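You operate a simulated robot arm through the tools that you are given. There is no shell and no other tool. Be economical: measure what you need, move in short steps, check, and stop when the job is done.

Carry out the task below with a simulated two-armed robot. There is one attempt and no reset: what you move stays moved.

JOB
Clean the roll sensor's lens and aim it till its lamp lights.
Fine: wipe with the orange cloth, cloth back, lock nut slack, raise the aim, nut tight; the cradle stays locked off. What is to be rubbed or washed off counts as gone when no trace of it is left.
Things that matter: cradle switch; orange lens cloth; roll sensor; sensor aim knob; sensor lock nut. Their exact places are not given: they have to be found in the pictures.

Only the result counts: the job must be done as asked and must still hold three seconds after the hand-in. Knocking over, shifting, dropping, spilling or breaking anything else fails it. Flat cloth is picked up by pressing the open fingertips on it (5 to 10 N) and closing them slowly along it; thin cloth reads only 2 to 8 mm in the jaws.

ROBOT AND FRAMES
Two 7-joint arms with fingered hands on one trunk, on a base that drives. Base frame: it is fixed to the floor where the robot stands at the start and does not move with it; the origin is under the middle of the robot, x ahead of it, y to its left, z up. Readings come in m, degrees, newtons and seconds.
The left shoulder is at the start at [0.07, 0.172, 1.252], the right one opposite. Places, roughly: cradle switch [2.7, -1.6, 0.7]; roll sensor [1.2, 0.6, 0.6]; sensor aim knob [1.2, 0.7, 0.6]; sensor lock nut [1.1, 0.5, 0.6]. Payload 5 kg a hand.
Tool frame (each hand has its own): the origin (TCP) lies between the finger pads and is the grasp point; the fingertips stand 0.043 m ahead of it; z points along the fingers, y is the line along which they close. The gripper opens to 0.144 m. The gripper's body begins 0.05 m behind the TCP. The gripper is a hand of 5 fingers: y runs from the thumb to the fingers, the wrist lies at [-0.021, -0.124, -0.221] in the tool frame.
Orientation is told as [roll, pitch, yaw] about the base's x, y, z axes, in that order, counted from this pose: with the fingers straight down and the wrist toward the robot, the tool's x, y and z point along [0, 1, 0], [1, 0, 0] and [0, 0, -1] of the base frame.

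CONTROLS
- The arms move only by the tool arm_command. It takes "left_series", "right_series" or both (then of equal length, played together; a hand with none holds still); each is a list of rows, each an object of numbers (a shift or turn left out is 0): "x", "y", "z": the shift along the base's x, y, z in m; "wx", "wy", "wz": the turn, a rotation vector about the base's x, y, z in degrees. In form: [{"x": .., "y": .., "z": .., "wx": .., "wy": .., "wz": ..}, ...]. A call has 1 to 12 rows; each row is the pose to reach, as a shift and turn from the pose commanded when the call began. Rows are played at 5 a second. More than 0.05 m and 8.6 degrees between two rows, and nothing of the call is played. Where a pose cannot be reached the arm comes as near as it can. A force on the tool above 50 N (or 10 N above the force at the start of the call, whichever is more), or a blocked arm, ends the call early, and 0.2 s more pass. In this call time passes only in rows, and 0.2 s behind the last. It gives the time, the measured TCP pose, the force on the tool (base axes), the opening and the grip force at its end, in the units of the frame above (readings bear some noise), with the torque about the TCP (base axes, N m) and any sound that the robot's microphone picked up, and new pictures: "pictures" is both (left out), scene, wrist or none (wrist: the cameras of the hands that moved).
- Cameras (640 x 400 px; columns grow to the right, rows downward): "scene" is now at [0.1246, 0.0356, 1.4763]; the picture's right is [0.43, -0.90, 0.00], its down [-0.59, -0.28, -0.75] and it looks along [0.68, 0.32, -0.66] (base axes); focal length 282 px, centre (320, 200). "left" rides on the left gripper at [-0.086, -0.109, -0.168] in its tool frame; the picture's right is [-0.80, -0.28, 0.53], its down [0.54, -0.73, 0.42] and it looks along [0.27, 0.63, 0.73] (tool axes); focal length 275 px, centre (320, 200). "right" rides on the right gripper at [0.086, -0.108, -0.168] in its tool frame; the picture's right is [-0.80, 0.28, -0.53], its down [-0.54, -0.73, 0.42] and it looks along [-0.27, 0.63, 0.73] (tool axes); focal length 275 px, centre (320, 200).
- raise_lower(by): slides the trunk up (or, below 0, down) by that many m; the arms and the scene camera ride with it, the base frame stays. It gives what a move gives, with no picture.
- steer(legs): drives the robot by 1 to 6 legs, each [ahead, left, turn to the left] in m, m and degrees, along the robot's own axes; the way and the turn of a leg run together, so that a leg with both is an arc; at most 1.5 m and 180 degrees a leg. The arms and the cameras ride along, it lands a little off, and it stops where it bumps. It gives what a move gives, and a new picture of the scene camera.
- finger_targets(index, middle, ring, little, thumb_bend, thumb_turn, hand): sets how far each is bent, from 0 (flat) to 1 (curled in); at 0.3 the hand is open as for a grip, at 0.7 the pads meet at the TCP. One left out holds its place. A second passes; each finger stops where it meets its share of the squeeze, and holds until it gets a number again. It is the only way to open and close the hand. It gives what a move gives, with no picture; readings hold the bend of each and the force on index, middle, ring, little, thumb and palm. thumb_turn goes from beside the hand (0) to across from the fingers (1), as for a grip.
- head_to(pan, tilt): turns the head with the scene camera to pan (to the left, within 86 degrees either way) and tilt (down, from -29 to 69), counted from straight ahead of the robot. It gives what a move gives, and a new picture of the scene camera.
- probe_pixels(camera, pixels): there is no depth. For up to 12 entries [column, row, z] of the newest picture of that camera ("zoom" is the newest enlarged one), the place [x, y] in the base frame at which the ray of that pixel passes the height z, good to about 0.002 m. No time passes.
- enlarge(camera, box): a new picture of the part [left, top, right, bottom] of that camera's present view, enlarged. No time passes.
- hand_in(): hands the job in; it is judged then, once.

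Go step by step. Measure first, check grasps and placings, and put right what went wrong. The budget is 80 turns and 260 pictures, counting those below and the enlarged ones. Unless the task says otherwise, let go and move clear before handing in, and close with one line.

The tools are called after "Request:" as a command line: name --argument value ..., lists and objects as JSON in quotes. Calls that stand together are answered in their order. arm_command: Moves the arms, as the interface text tells. Its arguments: {"type":"object","properties":{"left_series":{"type":"array","items":{"type":"object","properties":{"x":{"type":"number"},"y":{"type":"number"},"z":{"type":"number"},"wx":{"type":"number"},"wy":{"type":"number"},"wz":{"type":"number"}}}},"right_series":{"type":"array","items":{"type":"object","properties":{"x":{"type":"number"},"y":{"type":"number"},"z":{"type":"number"},"wx":{"type":"number"},"wy":{"type":"number"},"wz":{"type":"number"}}}},"pictures":{"type":"string","enum":["both","scene","wrist","none"]}},"required":[]} The other tools are called the same way: raise_lower (by) slides the trunk up or down; finger_targets (index, middle, ring, little, thumb_bend, thumb_turn, hand) moves the fingers one by one; steer (legs) drives the base; head_to (pan, tilt) turns the head that bears the scene camera; probe_pixels (camera, pixels) gives the place at which the rays of pixels pass given heights; enlarge (camera, box) takes an enlarged picture of a part of a camera's view; hand_in () hands the job in.

At the start:

```text
t: 0.0
left_ee_pos: [0.5459, 0.6727, 1.0193]
left_ee_rot: [0.0, 0.0, 0.0]
left_wrist_force: [0.0, 0.4, 0.2]
left_wrist_torque: [-0.01, 0.02, 0.0]
left_grip_width: 0.144
left_gripper_force: 0.2
left_shape: jaw
left_bend: [0.3, 0.3, 0.3, 0.3, 0.3, 0.98]
left_finger forces: [0.0, 0.0, 0.0, 0.0, 0.1, 0.0]
right_ee_pos: [0.7948, 0.0557, 1.0105]
right_ee_rot: [0.1, -0.1, 0.0]
right_wrist_force: [1.0, 0.3, -0.1]
right_wrist_torque: [0.02, 0.02, -0.01]
right_grip_width: 0.1434
right_gripper_force: 0.1
right_shape: jaw
right_bend: [0.3, 0.3, 0.3, 0.3, 0.3, 0.98]
right_finger forces: [0.0, 0.0, 0.0, 0.0, 0.0, 0.0]
trunk travel left (down, up): [-0.35, 0.59]
robot x, y, heading: [-0.0035, 0.0004, 0.1]
head pan, tilt: [25.5, 41.2]
```

scene: 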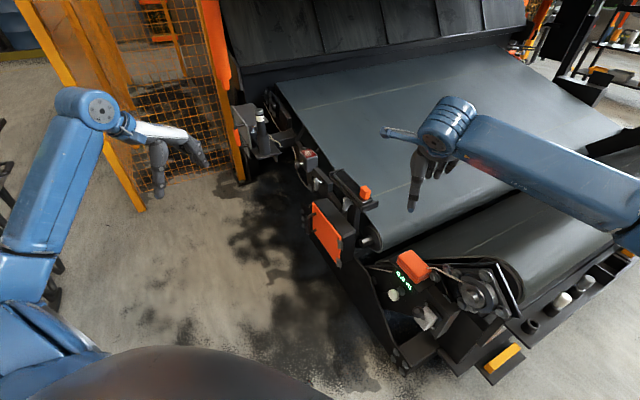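
right: 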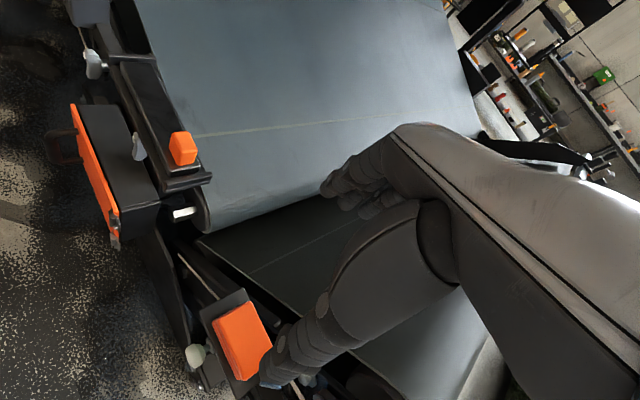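
left: 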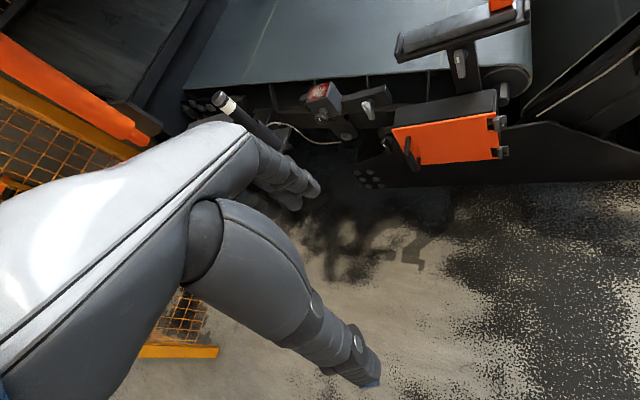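

The scene shows a baler-like machine; the sensor seems to be near pixels (305-350,150-200) and orange items at (365,190), (325,232), (412,262). I'll enlarge to identify them.

Request:
enlarge --camera "scene" --box '[220, 90, 400, 202]'

Request:
enlarge --camera "scene" --box '[290, 160, 450, 260]'

Request:
enlarge --camera "scene" --box '[360, 240, 520, 340]'

Request:
enlarge --camera "left" --box '[200, 60, 520, 260]'

```text
3.56 times, centred on (310, 146) of scene
```

zoom: 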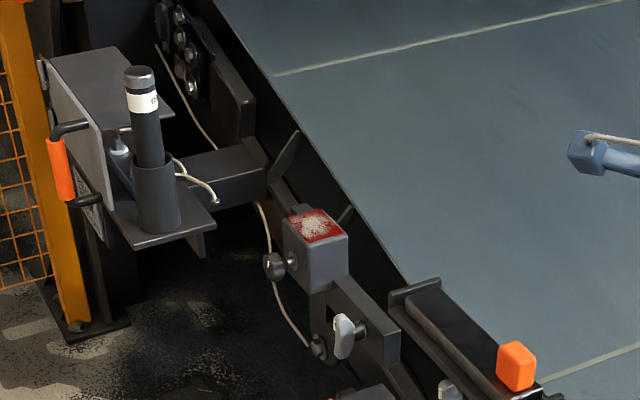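

```text
4.00 times, centred on (370, 210) of scene
```

zoom: 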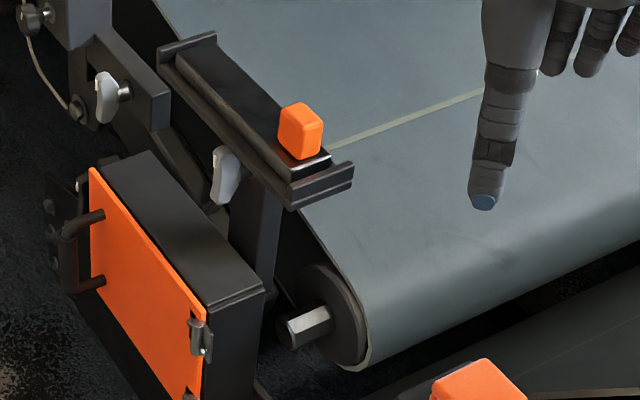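

```text
4.00 times, centred on (440, 290) of scene
```

zoom: 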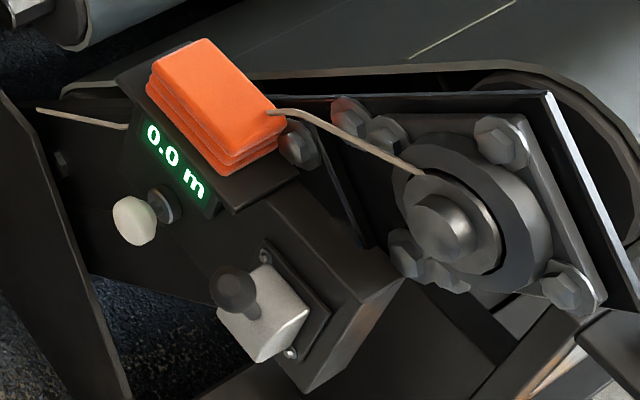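

```text
2.00 times, centred on (360, 160) of left
```

zoom: 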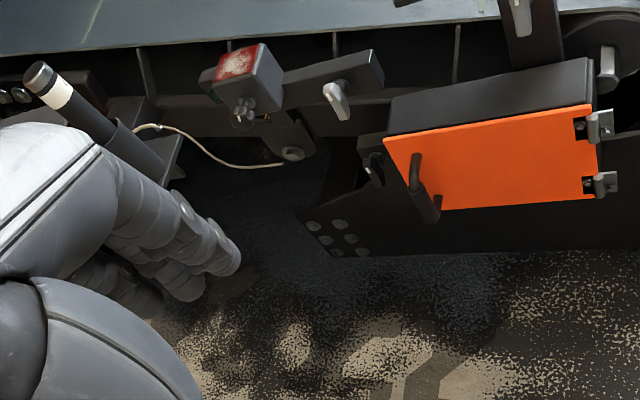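

The sensor is the grey box with dusty red lens at scene (310,153), aim knob at its left, wing nut near (318,184); the cloth is probably the folded orange stack at (412,262). I'll measure them.

Request:
probe_pixels --camera "scene" --pixels '[[310, 153, 0.65], [310, 153, 0.7], [298, 164, 0.6], [317, 184, 0.6], [412, 262, 0.6], [412, 262, 0.7], [412, 262, 0.8], [365, 192, 0.7], [330, 235, 0.5], [400, 355, 0.0], [245, 180, 0.0]]'

Request:
probe_pixels --camera "right" --pixels '[[240, 340, 0.6], [240, 340, 0.7], [240, 340, 0.8], [182, 148, 0.7], [182, 148, 0.6]]'

Request:
probe_pixels --camera "left" --pixels '[[319, 91, 0.65], [319, 91, 0.7], [319, 91, 0.6], [320, 116, 0.6], [368, 108, 0.6]]'

Request:
head_to --pan -31 --tilt 20

```text
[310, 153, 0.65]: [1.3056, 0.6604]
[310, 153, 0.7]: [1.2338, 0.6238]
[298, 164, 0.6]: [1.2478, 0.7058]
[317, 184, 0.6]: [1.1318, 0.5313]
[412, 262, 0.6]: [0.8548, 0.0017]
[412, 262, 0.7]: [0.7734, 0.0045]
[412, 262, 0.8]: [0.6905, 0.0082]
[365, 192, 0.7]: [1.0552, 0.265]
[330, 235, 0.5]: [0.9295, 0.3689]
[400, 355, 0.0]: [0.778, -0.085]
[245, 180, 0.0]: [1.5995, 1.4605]
```

```text
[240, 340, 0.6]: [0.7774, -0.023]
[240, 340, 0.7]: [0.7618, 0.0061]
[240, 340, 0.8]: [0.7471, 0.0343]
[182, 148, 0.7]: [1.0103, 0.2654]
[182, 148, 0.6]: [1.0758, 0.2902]
```

```text
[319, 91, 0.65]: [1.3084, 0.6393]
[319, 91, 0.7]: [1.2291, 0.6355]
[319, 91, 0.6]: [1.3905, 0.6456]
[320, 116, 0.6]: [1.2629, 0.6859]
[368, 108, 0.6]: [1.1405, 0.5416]
```

```text
t: 1.3
left_ee_pos: [0.5454, 0.6734, 1.0202]
left_ee_rot: [0.0, 0.0, 0.0]
left_wrist_force: [-0.9, -0.6, -0.8]
left_wrist_torque: [-0.02, -0.04, 0.0]
left_grip_width: 0.1433
left_gripper_force: 0.1
left_shape: jaw
left_bend: [0.3, 0.3, 0.3, 0.3, 0.3, 0.98]
left_finger forces: [0.0, 0.1, 0.1, 0.0, 0.1, 0.0]
right_ee_pos: [0.7937, 0.0533, 1.0121]
right_ee_rot: [0.0, 0.0, 0.0]
right_wrist_force: [0.3, 0.4, -0.3]
right_wrist_torque: [-0.01, 0.01, 0.0]
right_grip_width: 0.1437
right_gripper_force: 0.1
right_shape: jaw
right_bend: [0.3, 0.3, 0.3, 0.3, 0.3, 0.98]
right_finger forces: [0.1, 0.0, 0.0, 0.0, 0.0, 0.0]
trunk travel left (down, up): [-0.35, 0.59]
robot x, y, heading: [-0.0011, -0.0007, -0.2]
head pan, tilt: [-31.0, 20.0]
```

scene: 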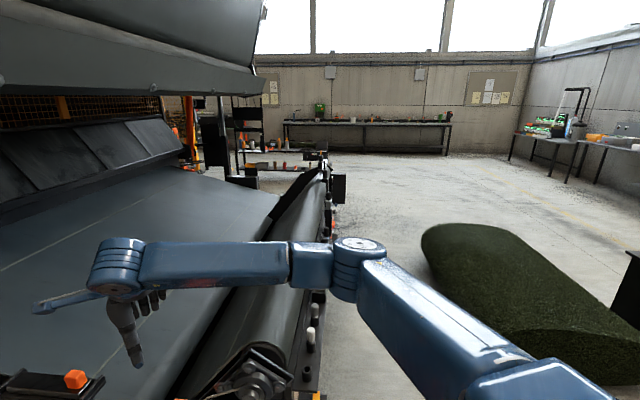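

The cradle switch should be near (335,190), on the far end of the machine. I'll look closer, then turn the head back.

Request:
enlarge --camera "scene" --box '[290, 155, 370, 205]'

Request:
head_to --pan 0 --tilt 55

```text
8.00 times, centred on (330, 180) of scene
```

zoom: 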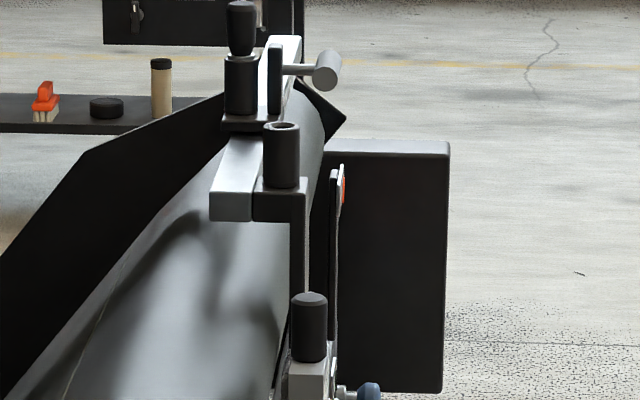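

```text
t: 2.3
left_ee_pos: [0.5441, 0.6725, 1.0198]
left_ee_rot: [0.0, 0.0, 0.0]
left_wrist_force: [0.1, -0.8, 0.4]
left_wrist_torque: [0.0, 0.0, -0.03]
left_grip_width: 0.1435
left_gripper_force: 0.1
left_shape: jaw
left_bend: [0.3, 0.3, 0.3, 0.3, 0.3, 0.98]
left_finger forces: [0.1, 0.0, 0.0, 0.0, 0.0, 0.1]
right_ee_pos: [0.7934, 0.055, 1.0122]
right_ee_rot: [0.0, 0.0, 0.1]
right_wrist_force: [0.0, 0.2, -0.1]
right_wrist_torque: [-0.01, 0.03, -0.01]
right_grip_width: 0.1434
right_gripper_force: 0.0
right_shape: jaw
right_bend: [0.3, 0.3, 0.3, 0.3, 0.3, 0.98]
right_finger forces: [0.0, 0.1, 0.1, 0.0, 0.1, 0.0]
trunk travel left (down, up): [-0.35, 0.59]
robot x, y, heading: [0.0018, -0.0005, -0.0]
head pan, tilt: [0.0, 55.0]
```

scene: 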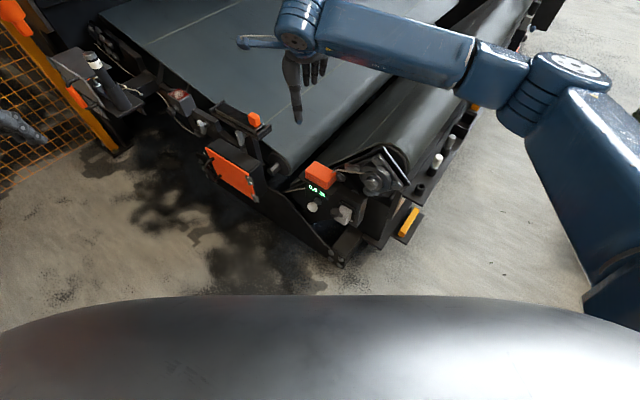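

Cloth stack is at (320,175) in the scene. I'll zoom to measure its corners.

Request:
enlarge --camera "scene" --box '[270, 140, 390, 215]'

Request:
enlarge --camera "right" --box '[160, 270, 320, 370]'

```text
5.33 times, centred on (330, 178) of scene
```

zoom: 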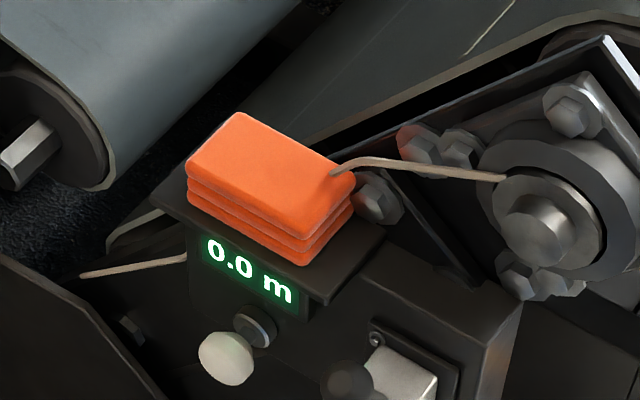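

```text
4.00 times, centred on (240, 320) of right
```

zoom: 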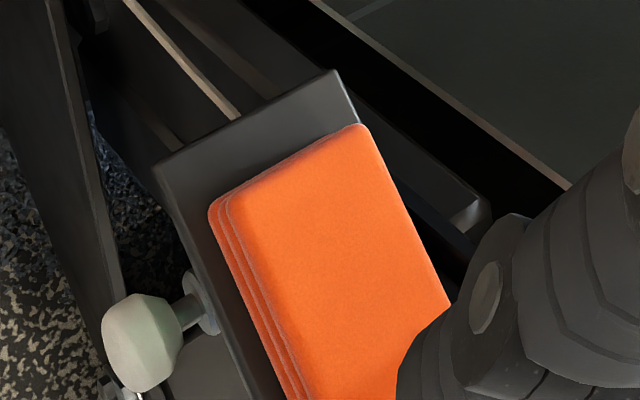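

I'll measure the cloth corners for a candidate height of about 0.70-0.72 in both views.

Request:
probe_pixels --camera "scene" --pixels '[[305.6, 171, 0.7], [316, 161, 0.7], [336.5, 173.8, 0.7], [326, 185, 0.7], [305.6, 171, 0.72], [316, 161, 0.72], [336.5, 173.8, 0.72], [326, 185, 0.72], [326.5, 190, 0.7]]'

Request:
probe_pixels --camera "zoom" --pixels '[[235, 195, 0.7], [362, 128, 0.7], [450, 305, 0.7], [235, 195, 0.72], [362, 128, 0.72], [450, 305, 0.72], [155, 165, 0.68], [335, 72, 0.68]]'

```text
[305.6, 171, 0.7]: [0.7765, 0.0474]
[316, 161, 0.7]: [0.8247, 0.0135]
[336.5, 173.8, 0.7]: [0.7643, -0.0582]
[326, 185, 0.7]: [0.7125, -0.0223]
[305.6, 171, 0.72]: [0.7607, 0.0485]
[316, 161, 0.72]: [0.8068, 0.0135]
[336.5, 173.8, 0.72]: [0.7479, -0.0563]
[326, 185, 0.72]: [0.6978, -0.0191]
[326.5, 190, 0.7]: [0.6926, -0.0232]
```

```text
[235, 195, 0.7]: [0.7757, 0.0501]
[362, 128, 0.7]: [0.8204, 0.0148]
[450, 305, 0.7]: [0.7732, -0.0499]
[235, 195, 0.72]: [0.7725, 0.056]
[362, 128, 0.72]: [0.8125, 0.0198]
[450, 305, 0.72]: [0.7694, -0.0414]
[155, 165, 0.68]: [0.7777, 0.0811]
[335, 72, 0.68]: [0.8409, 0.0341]
```

Cloth top is at z≈0.70, centre (0.769,-0.004), short side along (0.8,-0.6). I'll pull the right arm back and bring the left hand over with yaw -37°.

Request:
arm_command --right_series '[{"x": -0.028, "y": -0.033}, {"x": -0.056, "y": -0.066}, {"x": -0.084, "y": -0.1}, {"x": -0.112, "y": -0.133}, {"x": -0.14, "y": -0.166}, {"x": -0.168, "y": -0.2}, {"x": -0.196, "y": -0.233}, {"x": -0.224, "y": -0.266}, {"x": -0.252, "y": -0.3}, {"x": -0.28, "y": -0.333}, {"x": -0.308, "y": -0.366}, {"x": -0.336, "y": -0.4}]' --left_series '[{"x": 0.017, "y": -0.04, "wz": -3}, {"x": 0.034, "y": -0.08, "wz": -6}, {"x": 0.05, "y": -0.12, "wz": -9}, {"x": 0.067, "y": -0.16, "wz": -12}, {"x": 0.083, "y": -0.2, "wz": -15}, {"x": 0.1, "y": -0.24, "wz": -18}, {"x": 0.117, "y": -0.28, "wz": -21}, {"x": 0.134, "y": -0.32, "wz": -24}, {"x": 0.15, "y": -0.36, "wz": -27}, {"x": 0.167, "y": -0.4, "wz": -30}, {"x": 0.184, "y": -0.44, "wz": -33}, {"x": 0.2, "y": -0.48, "wz": -37}]' --pictures "scene"

```text
t: 4.9
left_ee_pos: [0.7407, 0.1919, 1.021]
left_ee_rot: [0.2, 0.1, -37.0]
left_wrist_force: [-0.5, 0.8, 0.6]
left_wrist_torque: [-0.02, -0.04, -0.01]
left_grip_width: 0.1438
left_gripper_force: 0.1
left_shape: jaw
left_bend: [0.3, 0.3, 0.3, 0.3, 0.3, 0.98]
left_finger forces: [0.1, 0.1, 0.1, 0.0, 0.0, 0.1]
right_ee_pos: [0.5125, -0.3713, 1.0091]
right_ee_rot: [0.3, -0.1, 0.2]
right_wrist_force: [0.7, 0.3, -0.8]
right_wrist_torque: [0.04, -0.04, 0.03]
right_grip_width: 0.144
right_gripper_force: 0.2
right_shape: jaw
right_bend: [0.3, 0.3, 0.3, 0.3, 0.3, 0.98]
right_finger forces: [0.0, 0.0, 0.0, 0.0, 0.0, 0.0]
right hand out of reach, approached as far as the arm can: row 10, 11, 12
trunk travel left (down, up): [-0.35, 0.59]
robot x, y, heading: [-0.0004, -0.0019, -0.0]
head pan, tilt: [0.0, 55.0]
```

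scene: 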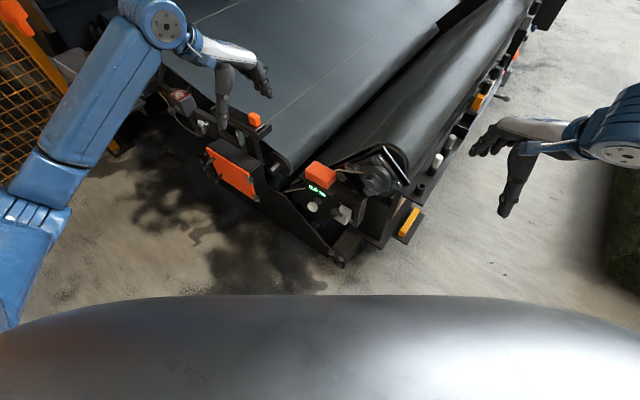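

The left hand is clear; next I move it above the cloth to (0.769,-0.004,0.82) and part-close the fingers.

Request:
arm_command --left_series '[{"x": 0.007, "y": -0.049}, {"x": 0.014, "y": -0.098}, {"x": 0.021, "y": -0.147}, {"x": 0.028, "y": -0.196}, {"x": 0.028, "y": -0.196, "z": -0.05}, {"x": 0.028, "y": -0.196, "z": -0.1}, {"x": 0.028, "y": -0.196, "z": -0.15}, {"x": 0.028, "y": -0.196, "z": -0.2}]' --pictures "none"

Request:
finger_targets --hand "left" --index 0.44 --middle 0.44 --ring 0.44 --little 0.44 --thumb_bend 0.44

Request:
arm_command --left_series '[{"z": 0.0}]'

```text
t: 6.7
left_ee_pos: [0.7717, -0.0041, 0.8192]
left_ee_rot: [0.0, -0.1, -37.0]
left_wrist_force: [0.8, 0.4, 1.3]
left_wrist_torque: [-0.01, 0.01, -0.03]
left_grip_width: 0.1439
left_gripper_force: 0.1
left_shape: jaw
left_bend: [0.3, 0.3, 0.3, 0.3, 0.3, 0.98]
left_finger forces: [0.0, 0.0, 0.1, 0.1, 0.0, 0.1]
right_ee_pos: [0.5144, -0.3691, 1.0081]
right_ee_rot: [-0.1, 0.1, 0.0]
right_wrist_force: [0.4, 0.5, -0.5]
right_wrist_torque: [-0.03, 0.07, 0.01]
right_grip_width: 0.1439
right_gripper_force: 0.0
right_shape: jaw
right_bend: [0.3, 0.3, 0.3, 0.3, 0.3, 0.98]
right_finger forces: [0.1, 0.0, 0.0, 0.0, 0.0, 0.1]
trunk travel left (down, up): [-0.35, 0.59]
robot x, y, heading: [0.0012, -0.0, 0.1]
head pan, tilt: [0.0, 55.0]
```

```text
t: 7.7
left_ee_pos: [0.7705, -0.0039, 0.8181]
left_ee_rot: [-0.1, 0.1, -37.0]
left_wrist_force: [0.1, 0.0, -0.4]
left_wrist_torque: [-0.01, 0.01, -0.03]
left_grip_width: 0.1006
left_gripper_force: 0.1
left_shape: fingers
left_bend: [0.44, 0.44, 0.44, 0.44, 0.44, 0.98]
left_finger forces: [0.1, 0.0, 0.0, 0.0, 0.1, 0.0]
right_ee_pos: [0.5134, -0.369, 1.0097]
right_ee_rot: [0.0, 0.2, 0.0]
right_wrist_force: [0.1, 0.8, 0.3]
right_wrist_torque: [-0.01, 0.01, 0.01]
right_grip_width: 0.1436
right_gripper_force: 0.0
right_shape: jaw
right_bend: [0.3, 0.3, 0.3, 0.3, 0.3, 0.98]
right_finger forces: [0.1, 0.0, 0.0, 0.0, 0.0, 0.0]
trunk travel left (down, up): [-0.35, 0.59]
robot x, y, heading: [0.0018, -0.0009, 0.2]
head pan, tilt: [0.0, 55.0]
```

```text
t: 8.1
left_ee_pos: [0.7707, -0.0047, 0.8183]
left_ee_rot: [0.1, 0.1, -37.0]
left_wrist_force: [0.7, -0.6, 0.1]
left_wrist_torque: [-0.01, 0.01, 0.05]
left_grip_width: 0.1008
left_gripper_force: 0.1
left_shape: fingers
left_bend: [0.44, 0.44, 0.44, 0.44, 0.44, 0.98]
left_finger forces: [0.0, 0.0, 0.0, 0.1, 0.0, 0.0]
right_ee_pos: [0.5132, -0.3704, 1.0089]
right_ee_rot: [0.0, 0.1, 0.1]
right_wrist_force: [-0.8, -0.7, 0.4]
right_wrist_torque: [0.02, 0.02, 0.03]
right_grip_width: 0.1439
right_gripper_force: 0.0
right_shape: jaw
right_bend: [0.3, 0.3, 0.3, 0.3, 0.3, 0.98]
right_finger forces: [0.0, 0.1, 0.1, 0.0, 0.0, 0.0]
trunk travel left (down, up): [-0.35, 0.59]
robot x, y, heading: [-0.0015, 0.0006, -0.0]
head pan, tilt: [0.0, 55.0]
```

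scene: 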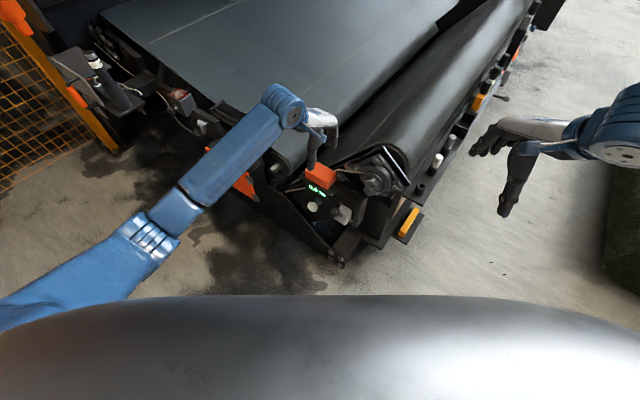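
left: 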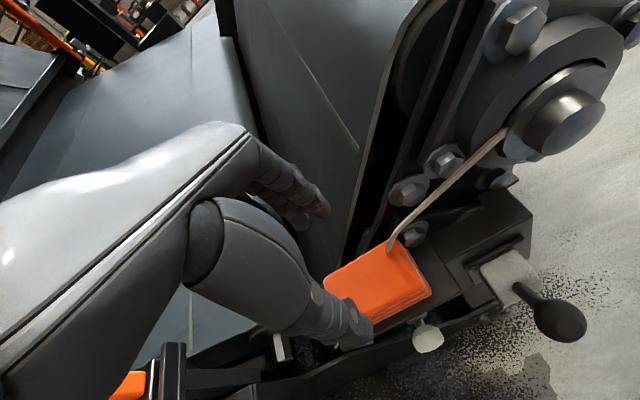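

The hand is above the cloth (fingers at (320,205), thumb at (350,325) in the left picture). I lower until fingertips are near the cloth's base, shifting slightly away from the cable corner.

Request:
arm_command --left_series '[{"x": 0.003, "y": 0.008, "z": -0.03}, {"x": 0.005, "y": 0.01, "z": -0.055}, {"x": 0.005, "y": 0.01, "z": -0.075}, {"x": 0.005, "y": 0.01, "z": -0.085}, {"x": 0.005, "y": 0.01, "z": -0.092}]'

Request:
enlarge --camera "scene" --box '[270, 130, 390, 205]'

```text
t: 9.3
left_ee_pos: [0.7773, 0.0068, 0.7277]
left_ee_rot: [-0.1, 0.1, -37.0]
left_wrist_force: [0.4, -0.4, -0.6]
left_wrist_torque: [-0.04, 0.01, 0.0]
left_grip_width: 0.1007
left_gripper_force: 0.0
left_shape: fingers
left_bend: [0.44, 0.44, 0.44, 0.44, 0.44, 0.98]
left_finger forces: [0.1, 0.1, 0.0, 0.1, 0.1, 0.0]
right_ee_pos: [0.5129, -0.3688, 1.0099]
right_ee_rot: [0.1, 0.2, 0.0]
right_wrist_force: [-0.6, -0.4, -0.8]
right_wrist_torque: [0.02, -0.02, -0.01]
right_grip_width: 0.1439
right_gripper_force: 0.0
right_shape: jaw
right_bend: [0.3, 0.3, 0.3, 0.3, 0.3, 0.98]
right_finger forces: [0.0, 0.0, 0.0, 0.1, 0.1, 0.0]
trunk travel left (down, up): [-0.35, 0.59]
robot x, y, heading: [0.0028, -0.0006, -0.0]
head pan, tilt: [0.0, 55.0]
```

scene: 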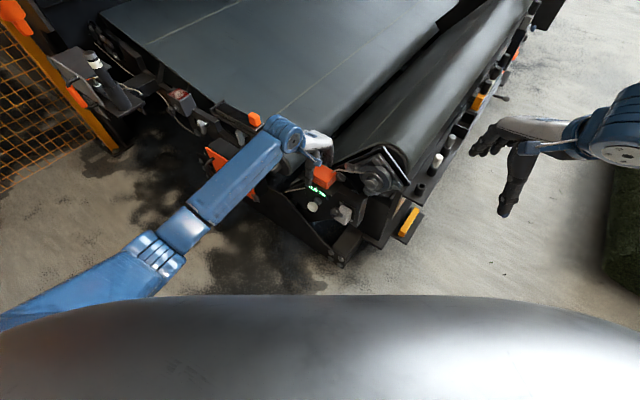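
left: 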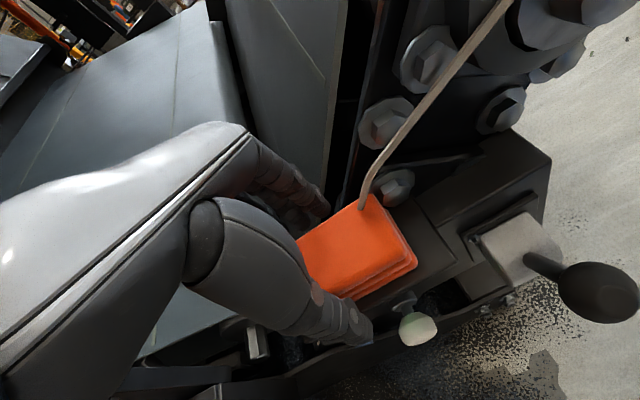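

```text
5.33 times, centred on (330, 168) of scene
```

zoom: 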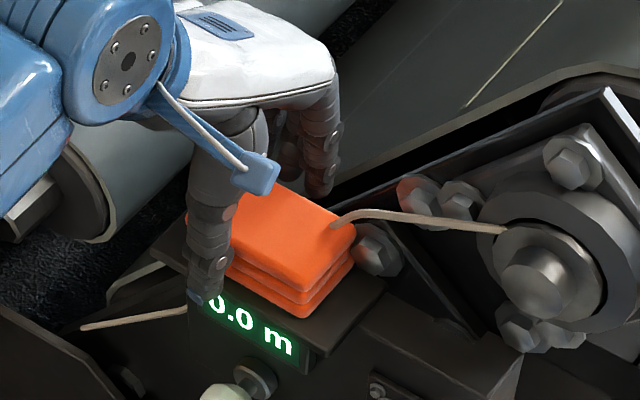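

Thumb and fingers straddle the stack (zoom (210,290) and (320,170)), a bit off to one end. I nudge back to centre and close gently.

Request:
arm_command --left_series '[{"x": -0.008, "y": -0.011, "z": -0.003}]' --pictures "none"

Request:
finger_targets --hand "left" --index 0.6 --middle 0.6 --ring 0.6 --little 0.6 --thumb_bend 0.6

Request:
enlarge --camera "scene" --box '[270, 130, 390, 205]'

```text
t: 9.7
left_ee_pos: [0.7698, -0.0065, 0.7232]
left_ee_rot: [0.1, 0.0, -37.0]
left_wrist_force: [-0.3, 0.3, 0.5]
left_wrist_torque: [0.02, -0.03, -0.01]
left_grip_width: 0.1009
left_gripper_force: 0.0
left_shape: fingers
left_bend: [0.44, 0.44, 0.44, 0.44, 0.44, 0.98]
left_finger forces: [0.0, 0.0, 0.0, 0.0, 0.1, 0.0]
right_ee_pos: [0.5134, -0.3696, 1.0091]
right_ee_rot: [0.1, 0.0, 0.0]
right_wrist_force: [0.5, -0.9, 0.0]
right_wrist_torque: [0.03, 0.01, 0.03]
right_grip_width: 0.144
right_gripper_force: 0.0
right_shape: jaw
right_bend: [0.3, 0.3, 0.3, 0.3, 0.3, 0.98]
right_finger forces: [0.0, 0.0, 0.0, 0.1, 0.1, 0.0]
trunk travel left (down, up): [-0.35, 0.59]
robot x, y, heading: [0.001, -0.0016, -0.2]
head pan, tilt: [0.0, 55.0]
```

```text
t: 10.7
left_ee_pos: [0.7684, -0.0052, 0.7232]
left_ee_rot: [0.1, 0.0, -36.9]
left_wrist_force: [-0.2, -1.1, 0.9]
left_wrist_torque: [-0.07, -0.01, 0.0]
left_grip_width: 0.064
left_gripper_force: 10.7
left_shape: fingers
left_bend: [0.56, 0.58, 0.58, 0.6, 0.54, 0.96]
left_finger forces: [5.1, 3.9, 1.7, 0.0, 10.7, 0.1]
right_ee_pos: [0.5132, -0.37, 1.0085]
right_ee_rot: [0.1, 0.1, -0.1]
right_wrist_force: [0.0, 0.2, 0.5]
right_wrist_torque: [0.01, -0.01, 0.01]
right_grip_width: 0.1441
right_gripper_force: 0.0
right_shape: jaw
right_bend: [0.3, 0.3, 0.3, 0.3, 0.3, 0.98]
right_finger forces: [0.0, 0.0, 0.0, 0.1, 0.0, 0.0]
trunk travel left (down, up): [-0.35, 0.59]
robot x, y, heading: [-0.0003, 0.0017, -0.3]
head pan, tilt: [0.0, 55.0]
```

```text
5.33 times, centred on (330, 168) of scene
```

zoom: 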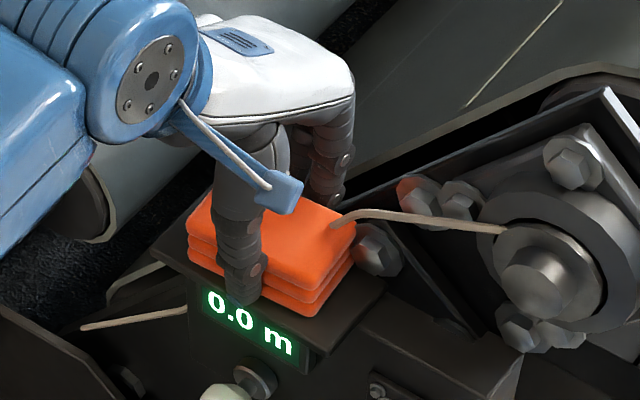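

Grip reads 10.7 N on a 0.064 m width. I lift it and check that it follows.

Request:
arm_command --left_series '[{"z": 0.015}, {"z": 0.05}, {"z": 0.1}, {"z": 0.15}, {"z": 0.2}]'

Request:
enlarge --camera "scene" --box '[270, 100, 400, 205]'

```text
t: 11.9
left_ee_pos: [0.7679, -0.0034, 0.9246]
left_ee_rot: [-0.1, 0.0, -37.0]
left_wrist_force: [-1.4, -0.1, -1.8]
left_wrist_torque: [0.0, -0.01, 0.03]
left_grip_width: 0.0639
left_gripper_force: 10.5
left_shape: fingers
left_bend: [0.56, 0.58, 0.59, 0.6, 0.54, 0.96]
left_finger forces: [5.1, 3.9, 1.7, 0.0, 10.5, 0.0]
right_ee_pos: [0.5129, -0.3698, 1.0103]
right_ee_rot: [0.2, 0.1, 0.0]
right_wrist_force: [-0.5, -0.4, -0.1]
right_wrist_torque: [0.03, -0.05, -0.02]
right_grip_width: 0.144
right_gripper_force: 0.0
right_shape: jaw
right_bend: [0.3, 0.3, 0.3, 0.3, 0.3, 0.98]
right_finger forces: [0.0, 0.0, 0.1, 0.1, 0.0, 0.0]
trunk travel left (down, up): [-0.35, 0.59]
robot x, y, heading: [-0.0021, -0.0024, 0.0]
head pan, tilt: [0.0, 55.0]
```

scene: 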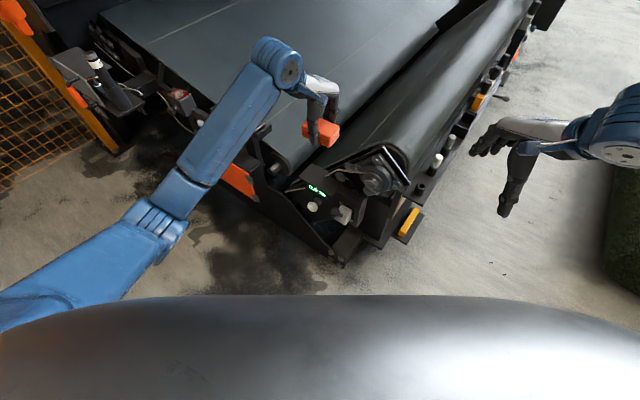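
left: 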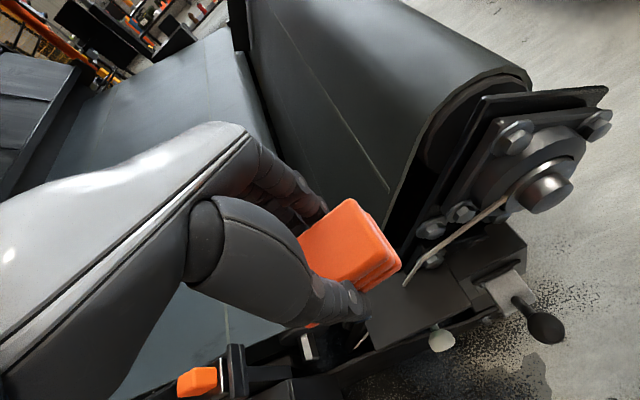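

```text
3.81 times, centred on (335, 152) of scene
```

zoom: 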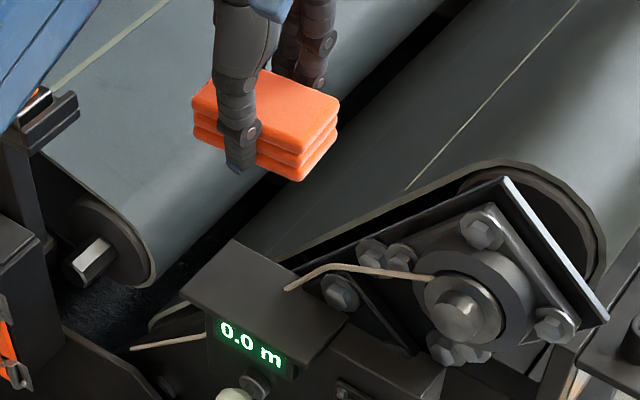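

Cloth is securely held. I retract the arm with neutral yaw, then drive round to the sensor.

Request:
arm_command --left_series '[{"x": -0.02, "y": 0.03, "z": 0.02, "wz": 6}, {"x": -0.04, "y": 0.06, "z": 0.04, "wz": 12}, {"x": -0.06, "y": 0.09, "z": 0.06, "wz": 18}, {"x": -0.09, "y": 0.12, "z": 0.08, "wz": 24}, {"x": -0.12, "y": 0.15, "z": 0.09, "wz": 30}, {"x": -0.15, "y": 0.17, "z": 0.09, "wz": 37}]' --pictures "none"

Request:
steer --legs '[[0, 0.89, 0], [0, 0, -37], [0.45, 0.4, 0]]'

Request:
head_to --pan 10 --tilt 48

```text
t: 13.3
left_ee_pos: [0.6168, 0.1676, 1.0143]
left_ee_rot: [-0.1, 0.0, 0.1]
left_wrist_force: [-0.6, 0.3, 0.2]
left_wrist_torque: [0.05, -0.04, -0.02]
left_grip_width: 0.0639
left_gripper_force: 9.9
left_shape: fingers
left_bend: [0.56, 0.58, 0.59, 0.6, 0.54, 0.96]
left_finger forces: [5.1, 3.8, 1.8, 0.1, 10.6, 0.0]
right_ee_pos: [0.5114, -0.3681, 1.0098]
right_ee_rot: [0.0, 0.1, -0.1]
right_wrist_force: [0.5, 0.3, 0.4]
right_wrist_torque: [-0.02, -0.04, 0.01]
right_grip_width: 0.144
right_gripper_force: 0.0
right_shape: jaw
right_bend: [0.3, 0.3, 0.3, 0.3, 0.3, 0.98]
right_finger forces: [0.0, 0.0, 0.1, 0.0, 0.1, 0.0]
trunk travel left (down, up): [-0.35, 0.59]
robot x, y, heading: [-0.0007, 0.0011, -0.1]
head pan, tilt: [0.0, 55.0]
```

```text
t: 17.9
left_ee_pos: [0.6241, 1.068, 1.0119]
left_ee_rot: [0.0, 0.1, -0.1]
left_wrist_force: [0.8, 2.1, -0.3]
left_wrist_torque: [-0.04, 0.01, -0.02]
left_grip_width: 0.064
left_gripper_force: 11.2
left_shape: fingers
left_bend: [0.56, 0.58, 0.59, 0.6, 0.54, 0.96]
left_finger forces: [5.1, 3.7, 1.7, 0.0, 10.4, 0.1]
right_ee_pos: [0.5179, 0.5318, 1.0098]
right_ee_rot: [0.0, 0.1, -0.1]
right_wrist_force: [-0.1, 0.2, 0.7]
right_wrist_torque: [-0.07, 0.0, 0.01]
right_grip_width: 0.1436
right_gripper_force: 0.1
right_shape: jaw
right_bend: [0.3, 0.3, 0.3, 0.3, 0.3, 0.98]
right_finger forces: [0.0, 0.1, 0.0, 0.0, 0.1, 0.0]
trunk travel left (down, up): [-0.35, 0.59]
robot x, y, heading: [0.0052, 0.8993, -0.4]
head pan, tilt: [0.0, 55.0]
stopped in leg 1: the robot was blocked; the commanded pose is now the measured one
```

scene: 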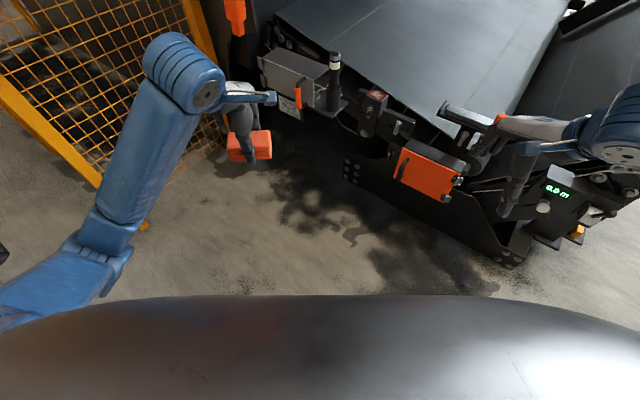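

```text
t: 18.6
left_ee_pos: [0.6238, 1.0654, 1.0115]
left_ee_rot: [0.2, 0.1, -0.1]
left_wrist_force: [0.6, 0.1, -0.6]
left_wrist_torque: [0.01, 0.04, -0.03]
left_grip_width: 0.064
left_gripper_force: 10.4
left_shape: fingers
left_bend: [0.56, 0.58, 0.59, 0.6, 0.54, 0.96]
left_finger forces: [5.1, 3.7, 1.7, 0.0, 10.6, 0.0]
right_ee_pos: [0.5176, 0.5292, 1.0082]
right_ee_rot: [0.1, 0.0, -0.1]
right_wrist_force: [-0.2, -0.7, -0.1]
right_wrist_torque: [-0.03, -0.02, -0.04]
right_grip_width: 0.144
right_gripper_force: 0.2
right_shape: jaw
right_bend: [0.3, 0.3, 0.3, 0.3, 0.3, 0.98]
right_finger forces: [0.0, 0.1, 0.2, 0.0, 0.0, 0.0]
trunk travel left (down, up): [-0.35, 0.59]
robot x, y, heading: [0.0036, 0.9017, -0.2]
head pan, tilt: [10.0, 48.0]
```

scene: 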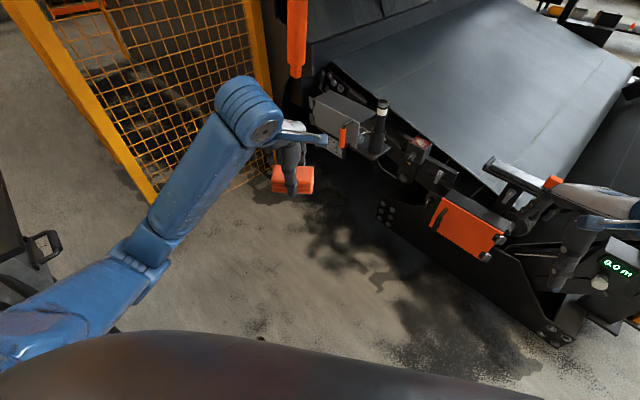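

The robot stopped right at the leg's end against something on its left. I check where the fence post and the dark object are before continuing.

Request:
probe_pixels --camera "scene" --pixels '[[152, 200, 0.0], [45, 285, 0.0], [240, 180, 0.0], [40, 240, 0.6], [380, 200, 0.2], [540, 350, 0.2]]'

Request:
head_to --pan 80 --tilt 50

```text
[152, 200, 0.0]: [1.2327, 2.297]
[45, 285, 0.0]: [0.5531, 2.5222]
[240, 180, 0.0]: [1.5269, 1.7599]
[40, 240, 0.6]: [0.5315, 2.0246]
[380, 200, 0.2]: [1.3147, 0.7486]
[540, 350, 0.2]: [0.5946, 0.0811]
```

```text
t: 20.0
left_ee_pos: [0.6243, 1.0657, 1.014]
left_ee_rot: [-0.1, 0.0, -0.2]
left_wrist_force: [0.3, -0.1, -1.0]
left_wrist_torque: [0.01, -0.01, -0.03]
left_grip_width: 0.064
left_gripper_force: 10.8
left_shape: fingers
left_bend: [0.56, 0.58, 0.59, 0.6, 0.54, 0.96]
left_finger forces: [5.1, 3.6, 1.8, 0.0, 10.5, 0.0]
right_ee_pos: [0.5182, 0.529, 1.0094]
right_ee_rot: [0.0, 0.1, -0.3]
right_wrist_force: [0.0, -0.2, -0.5]
right_wrist_torque: [-0.01, 0.01, 0.01]
right_grip_width: 0.1441
right_gripper_force: 0.1
right_shape: jaw
right_bend: [0.3, 0.3, 0.3, 0.3, 0.3, 0.98]
right_finger forces: [0.0, 0.0, 0.0, 0.0, 0.0, 0.0]
trunk travel left (down, up): [-0.35, 0.59]
robot x, y, heading: [0.0049, 0.9049, 0.1]
head pan, tilt: [80.0, 50.0]
```

scene: 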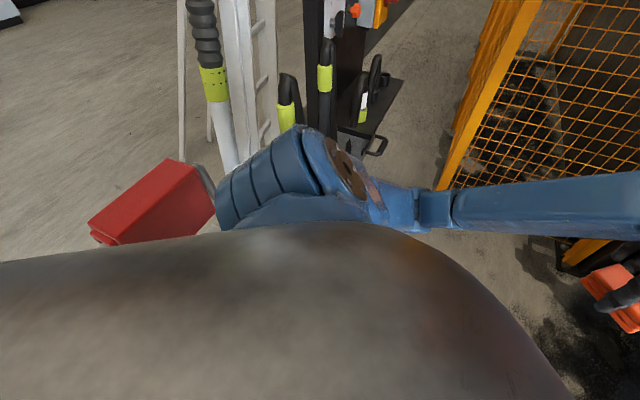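

A red box and ladder stand close on the left, so I move ahead and right before turning and going to the sensor.

Request:
steer --legs '[[0.15, -0.1, 0], [0, 0, -37], [0.31, 0.3, 0]]'

Request:
head_to --pan 12 --tilt 52

```text
t: 25.4
left_ee_pos: [1.1795, 0.6425, 1.0142]
left_ee_rot: [-0.1, 0.1, -35.7]
left_wrist_force: [-0.4, 0.7, -0.3]
left_wrist_torque: [-0.02, 0.04, -0.01]
left_grip_width: 0.0637
left_gripper_force: 10.0
left_shape: fingers
left_bend: [0.56, 0.58, 0.59, 0.6, 0.54, 0.96]
left_finger forces: [4.9, 3.5, 1.6, 0.0, 10.1, 0.0]
right_ee_pos: [0.7803, 0.2692, 1.0092]
right_ee_rot: [0.1, 0.1, -35.8]
right_wrist_force: [0.7, -0.7, -1.3]
right_wrist_torque: [-0.03, -0.02, 0.0]
right_grip_width: 0.1437
right_gripper_force: 0.0
right_shape: jaw
right_bend: [0.3, 0.3, 0.3, 0.3, 0.3, 0.98]
right_finger forces: [0.0, 0.1, 0.0, 0.1, 0.0, 0.1]
trunk travel left (down, up): [-0.35, 0.59]
robot x, y, heading: [0.5798, 0.8678, -35.8]
head pan, tilt: [80.0, 50.0]
```

scene: 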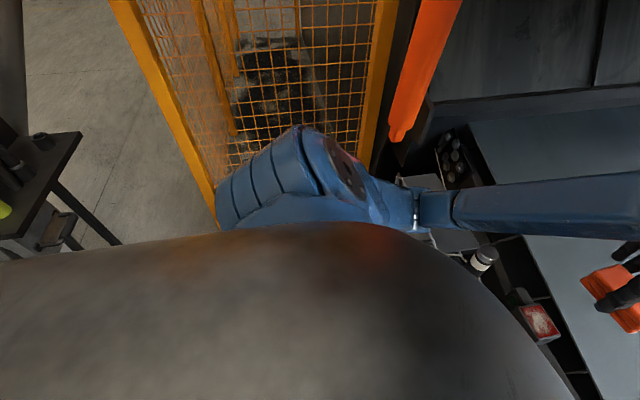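

```text
t: 26.8
left_ee_pos: [1.1793, 0.6433, 1.0129]
left_ee_rot: [0.0, 0.1, -35.7]
left_wrist_force: [0.4, 0.1, -0.8]
left_wrist_torque: [0.0, 0.03, 0.03]
left_grip_width: 0.0639
left_gripper_force: 10.2
left_shape: fingers
left_bend: [0.56, 0.58, 0.59, 0.6, 0.54, 0.96]
left_finger forces: [5.0, 3.5, 1.6, 0.0, 10.1, 0.0]
right_ee_pos: [0.7806, 0.27, 1.0094]
right_ee_rot: [0.2, 0.0, -35.7]
right_wrist_force: [0.0, -0.7, 0.2]
right_wrist_torque: [-0.01, -0.01, -0.02]
right_grip_width: 0.144
right_gripper_force: 0.1
right_shape: jaw
right_bend: [0.3, 0.3, 0.3, 0.3, 0.3, 0.98]
right_finger forces: [0.0, 0.0, 0.1, 0.0, 0.1, 0.0]
trunk travel left (down, up): [-0.35, 0.59]
robot x, y, heading: [0.5784, 0.8707, -35.5]
head pan, tilt: [12.0, 52.0]
```

scene: 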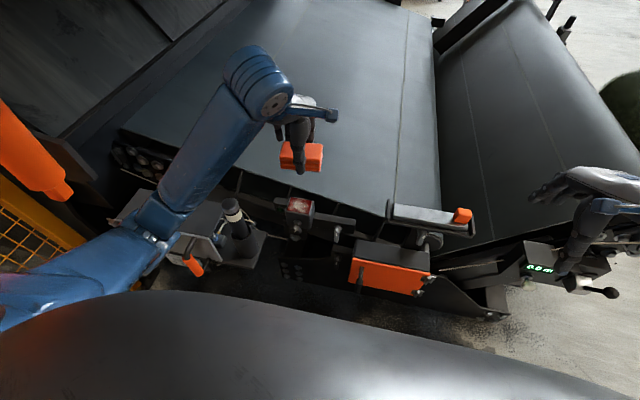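

The robot stands before the sensor, which now shows at (300,205). I zoom in to measure the lens, knob and nut.

Request:
enlarge --camera "scene" --box '[250, 170, 370, 245]'

Request:
probe_pixels --camera "zoom" --pixels '[[200, 150, 0.68], [340, 150, 0.68], [340, 215, 0.68], [200, 215, 0.68]]'

Request:
arm_command --left_series '[{"z": 0.0}]' --pictures "wrist"

```text
5.33 times, centred on (310, 208) of scene
```

zoom: 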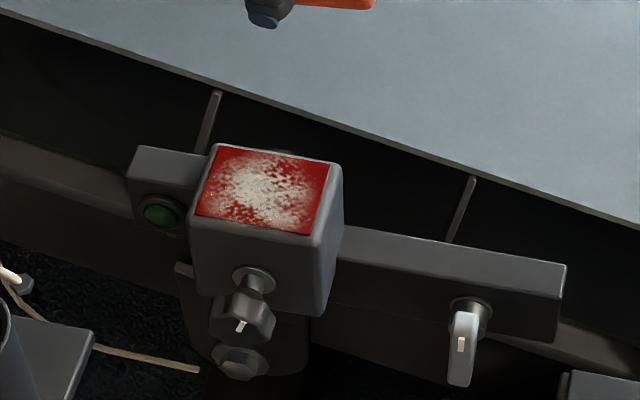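

```text
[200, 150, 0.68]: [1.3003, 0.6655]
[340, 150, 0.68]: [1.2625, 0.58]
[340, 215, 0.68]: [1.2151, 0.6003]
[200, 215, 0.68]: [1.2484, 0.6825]
```

```text
t: 27.2
left_ee_pos: [1.1784, 0.6436, 1.0122]
left_ee_rot: [0.0, 0.0, -35.7]
left_wrist_force: [-0.8, -0.8, -1.7]
left_wrist_torque: [0.02, -0.05, 0.01]
left_grip_width: 0.0637
left_gripper_force: 10.1
left_shape: fingers
left_bend: [0.56, 0.58, 0.59, 0.6, 0.54, 0.96]
left_finger forces: [4.9, 3.5, 1.6, 0.0, 10.1, 0.0]
right_ee_pos: [0.7797, 0.2689, 1.0091]
right_ee_rot: [0.1, 0.1, -35.7]
right_wrist_force: [-0.4, 0.6, 0.0]
right_wrist_torque: [-0.01, 0.0, -0.01]
right_grip_width: 0.1435
right_gripper_force: 0.1
right_shape: jaw
right_bend: [0.3, 0.3, 0.3, 0.3, 0.3, 0.98]
right_finger forces: [0.1, 0.1, 0.0, 0.0, 0.0, 0.1]
trunk travel left (down, up): [-0.35, 0.59]
robot x, y, heading: [0.5835, 0.8706, -35.9]
head pan, tilt: [12.0, 52.0]
```

left: 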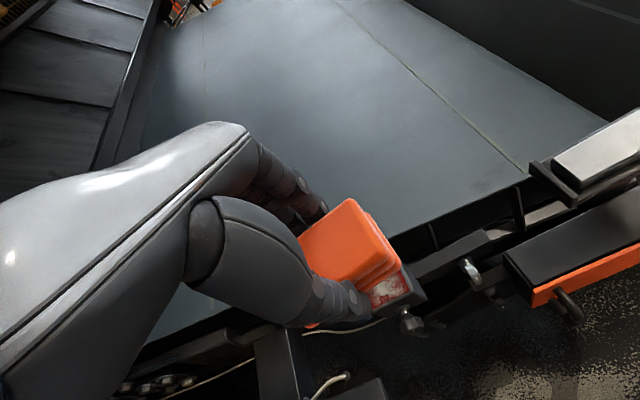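

I probe the lens corners at several heights to triangulate with the earlier view.

Request:
probe_pixels --camera "zoom" --pixels '[[218, 147, 0.68], [330, 163, 0.68], [312, 237, 0.68], [195, 213, 0.68], [262, 190, 0.66], [262, 190, 0.68], [262, 190, 0.7], [262, 190, 0.72], [240, 318, 0.6], [238, 365, 0.58], [462, 345, 0.6], [470, 305, 0.6]]'

Request:
probe_pixels --camera "left" --pixels '[[388, 290, 0.66], [388, 290, 0.68], [388, 290, 0.7], [404, 270, 0.68], [412, 291, 0.68], [373, 310, 0.68], [410, 318, 0.6], [472, 270, 0.6]]'

Request:
enlarge --camera "left" --box '[340, 230, 500, 330]'

```text
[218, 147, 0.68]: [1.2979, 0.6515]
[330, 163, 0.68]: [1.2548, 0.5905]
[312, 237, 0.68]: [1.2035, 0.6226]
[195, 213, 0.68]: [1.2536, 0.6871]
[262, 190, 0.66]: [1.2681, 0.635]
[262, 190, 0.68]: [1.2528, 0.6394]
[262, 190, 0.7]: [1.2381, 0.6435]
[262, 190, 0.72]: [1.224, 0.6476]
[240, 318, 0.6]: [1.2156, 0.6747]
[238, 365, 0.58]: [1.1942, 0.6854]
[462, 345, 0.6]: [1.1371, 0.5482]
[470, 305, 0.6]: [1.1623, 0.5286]
```

```text
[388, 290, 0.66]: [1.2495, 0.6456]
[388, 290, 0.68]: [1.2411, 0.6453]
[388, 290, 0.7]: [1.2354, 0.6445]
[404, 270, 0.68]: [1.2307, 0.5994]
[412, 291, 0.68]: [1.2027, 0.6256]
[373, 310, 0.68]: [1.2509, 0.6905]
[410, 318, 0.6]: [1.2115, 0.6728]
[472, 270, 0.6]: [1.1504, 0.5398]
```

```text
4.00 times, centred on (420, 280) of left
```

zoom: 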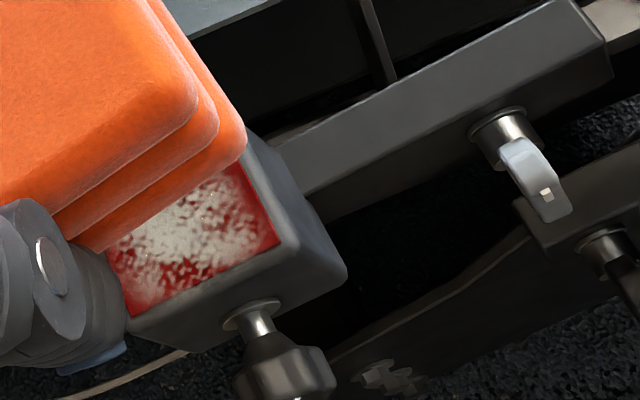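

Both views agree on the lens at z≈0.68, centre (1.252,0.638), with the same orientation as the cloth. I check the bottle-like post near (232,205) that the forearm will pass over.

Request:
probe_pixels --camera "scene" --pixels '[[232, 203, 0.75], [232, 203, 0.8], [232, 203, 0.85], [232, 203, 0.9]]'

Request:
enlarge --camera "scene" --box '[130, 100, 330, 280]'

```text
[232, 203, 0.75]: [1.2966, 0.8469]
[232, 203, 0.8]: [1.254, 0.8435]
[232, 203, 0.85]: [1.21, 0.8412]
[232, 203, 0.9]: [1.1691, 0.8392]
```

```text
2.22 times, centred on (230, 190) of scene
```

zoom: 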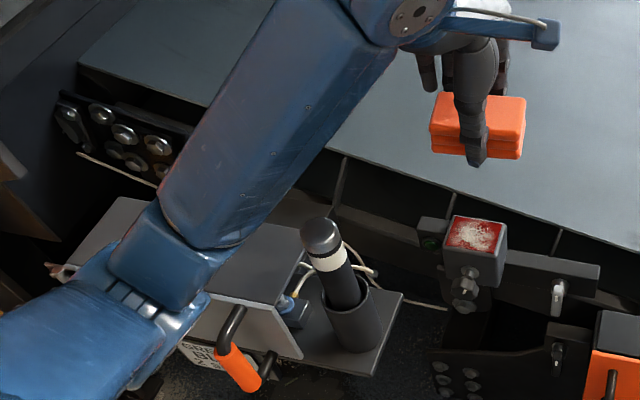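

The post tops out at about z 0.82, well below the forearm path. I move the cloth above the lens to TCP z≈0.76.

Request:
arm_command --left_series '[{"x": 0.037, "y": -0.003, "z": -0.01}, {"x": 0.073, "y": -0.006, "z": -0.03}, {"x": 0.073, "y": -0.006, "z": -0.07}, {"x": 0.073, "y": -0.006, "z": -0.11}, {"x": 0.073, "y": -0.006, "z": -0.15}, {"x": 0.073, "y": -0.006, "z": -0.19}, {"x": 0.073, "y": -0.006, "z": -0.22}, {"x": 0.073, "y": -0.006, "z": -0.252}]'

Request:
enlarge --camera "scene" --box '[230, 140, 370, 240]'

```text
t: 29.2
left_ee_pos: [1.2545, 0.6491, 0.8215]
left_ee_rot: [-0.2, -5.6, -35.0]
left_wrist_force: [3.2, 2.8, -0.9]
left_wrist_torque: [-0.16, 0.21, -0.08]
left_grip_width: 0.0637
left_gripper_force: 10.5
left_shape: fingers
left_bend: [0.56, 0.58, 0.59, 0.6, 0.54, 0.96]
left_finger forces: [4.9, 3.6, 1.7, 0.0, 10.3, 0.0]
right_ee_pos: [0.7714, 0.2829, 1.0168]
right_ee_rot: [0.5, -0.8, -34.7]
right_wrist_force: [2.9, 0.4, -0.2]
right_wrist_torque: [-0.01, 0.21, 0.01]
right_grip_width: 0.1437
right_gripper_force: 0.1
right_shape: jaw
right_bend: [0.3, 0.3, 0.3, 0.3, 0.3, 0.98]
right_finger forces: [0.0, 0.0, 0.0, 0.0, 0.0, 0.1]
trunk travel left (down, up): [-0.35, 0.59]
robot x, y, heading: [0.5726, 0.8759, -34.7]
head pan, tilt: [12.0, 52.0]
stopped in row 8 (left hand): the arm was blocked; the commanded pose is now the measured one
```

scene: 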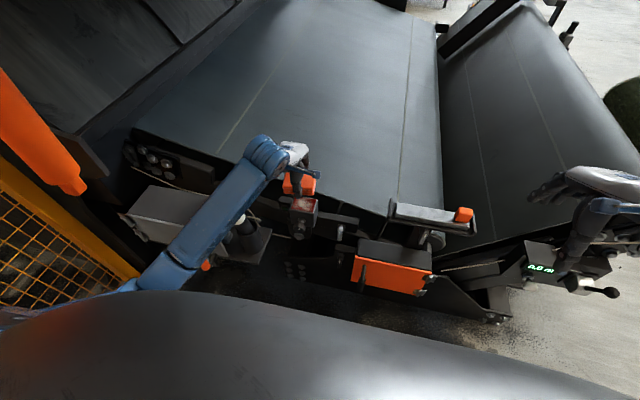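
left: 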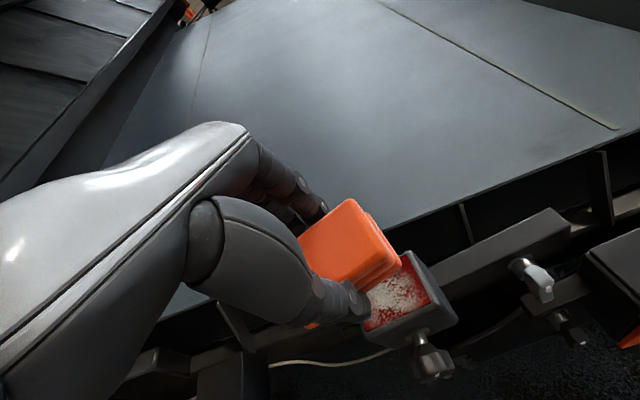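

```text
4.00 times, centred on (300, 190) of scene
```

zoom: 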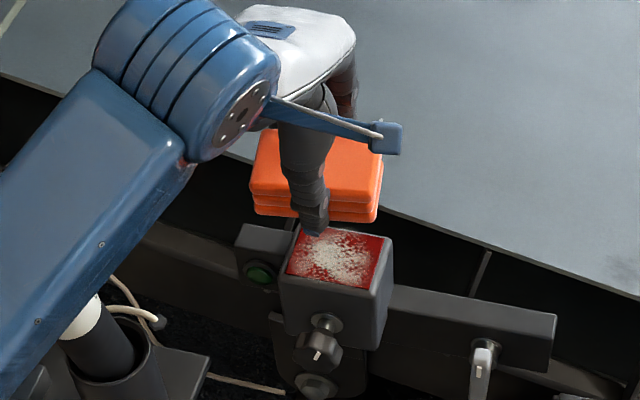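

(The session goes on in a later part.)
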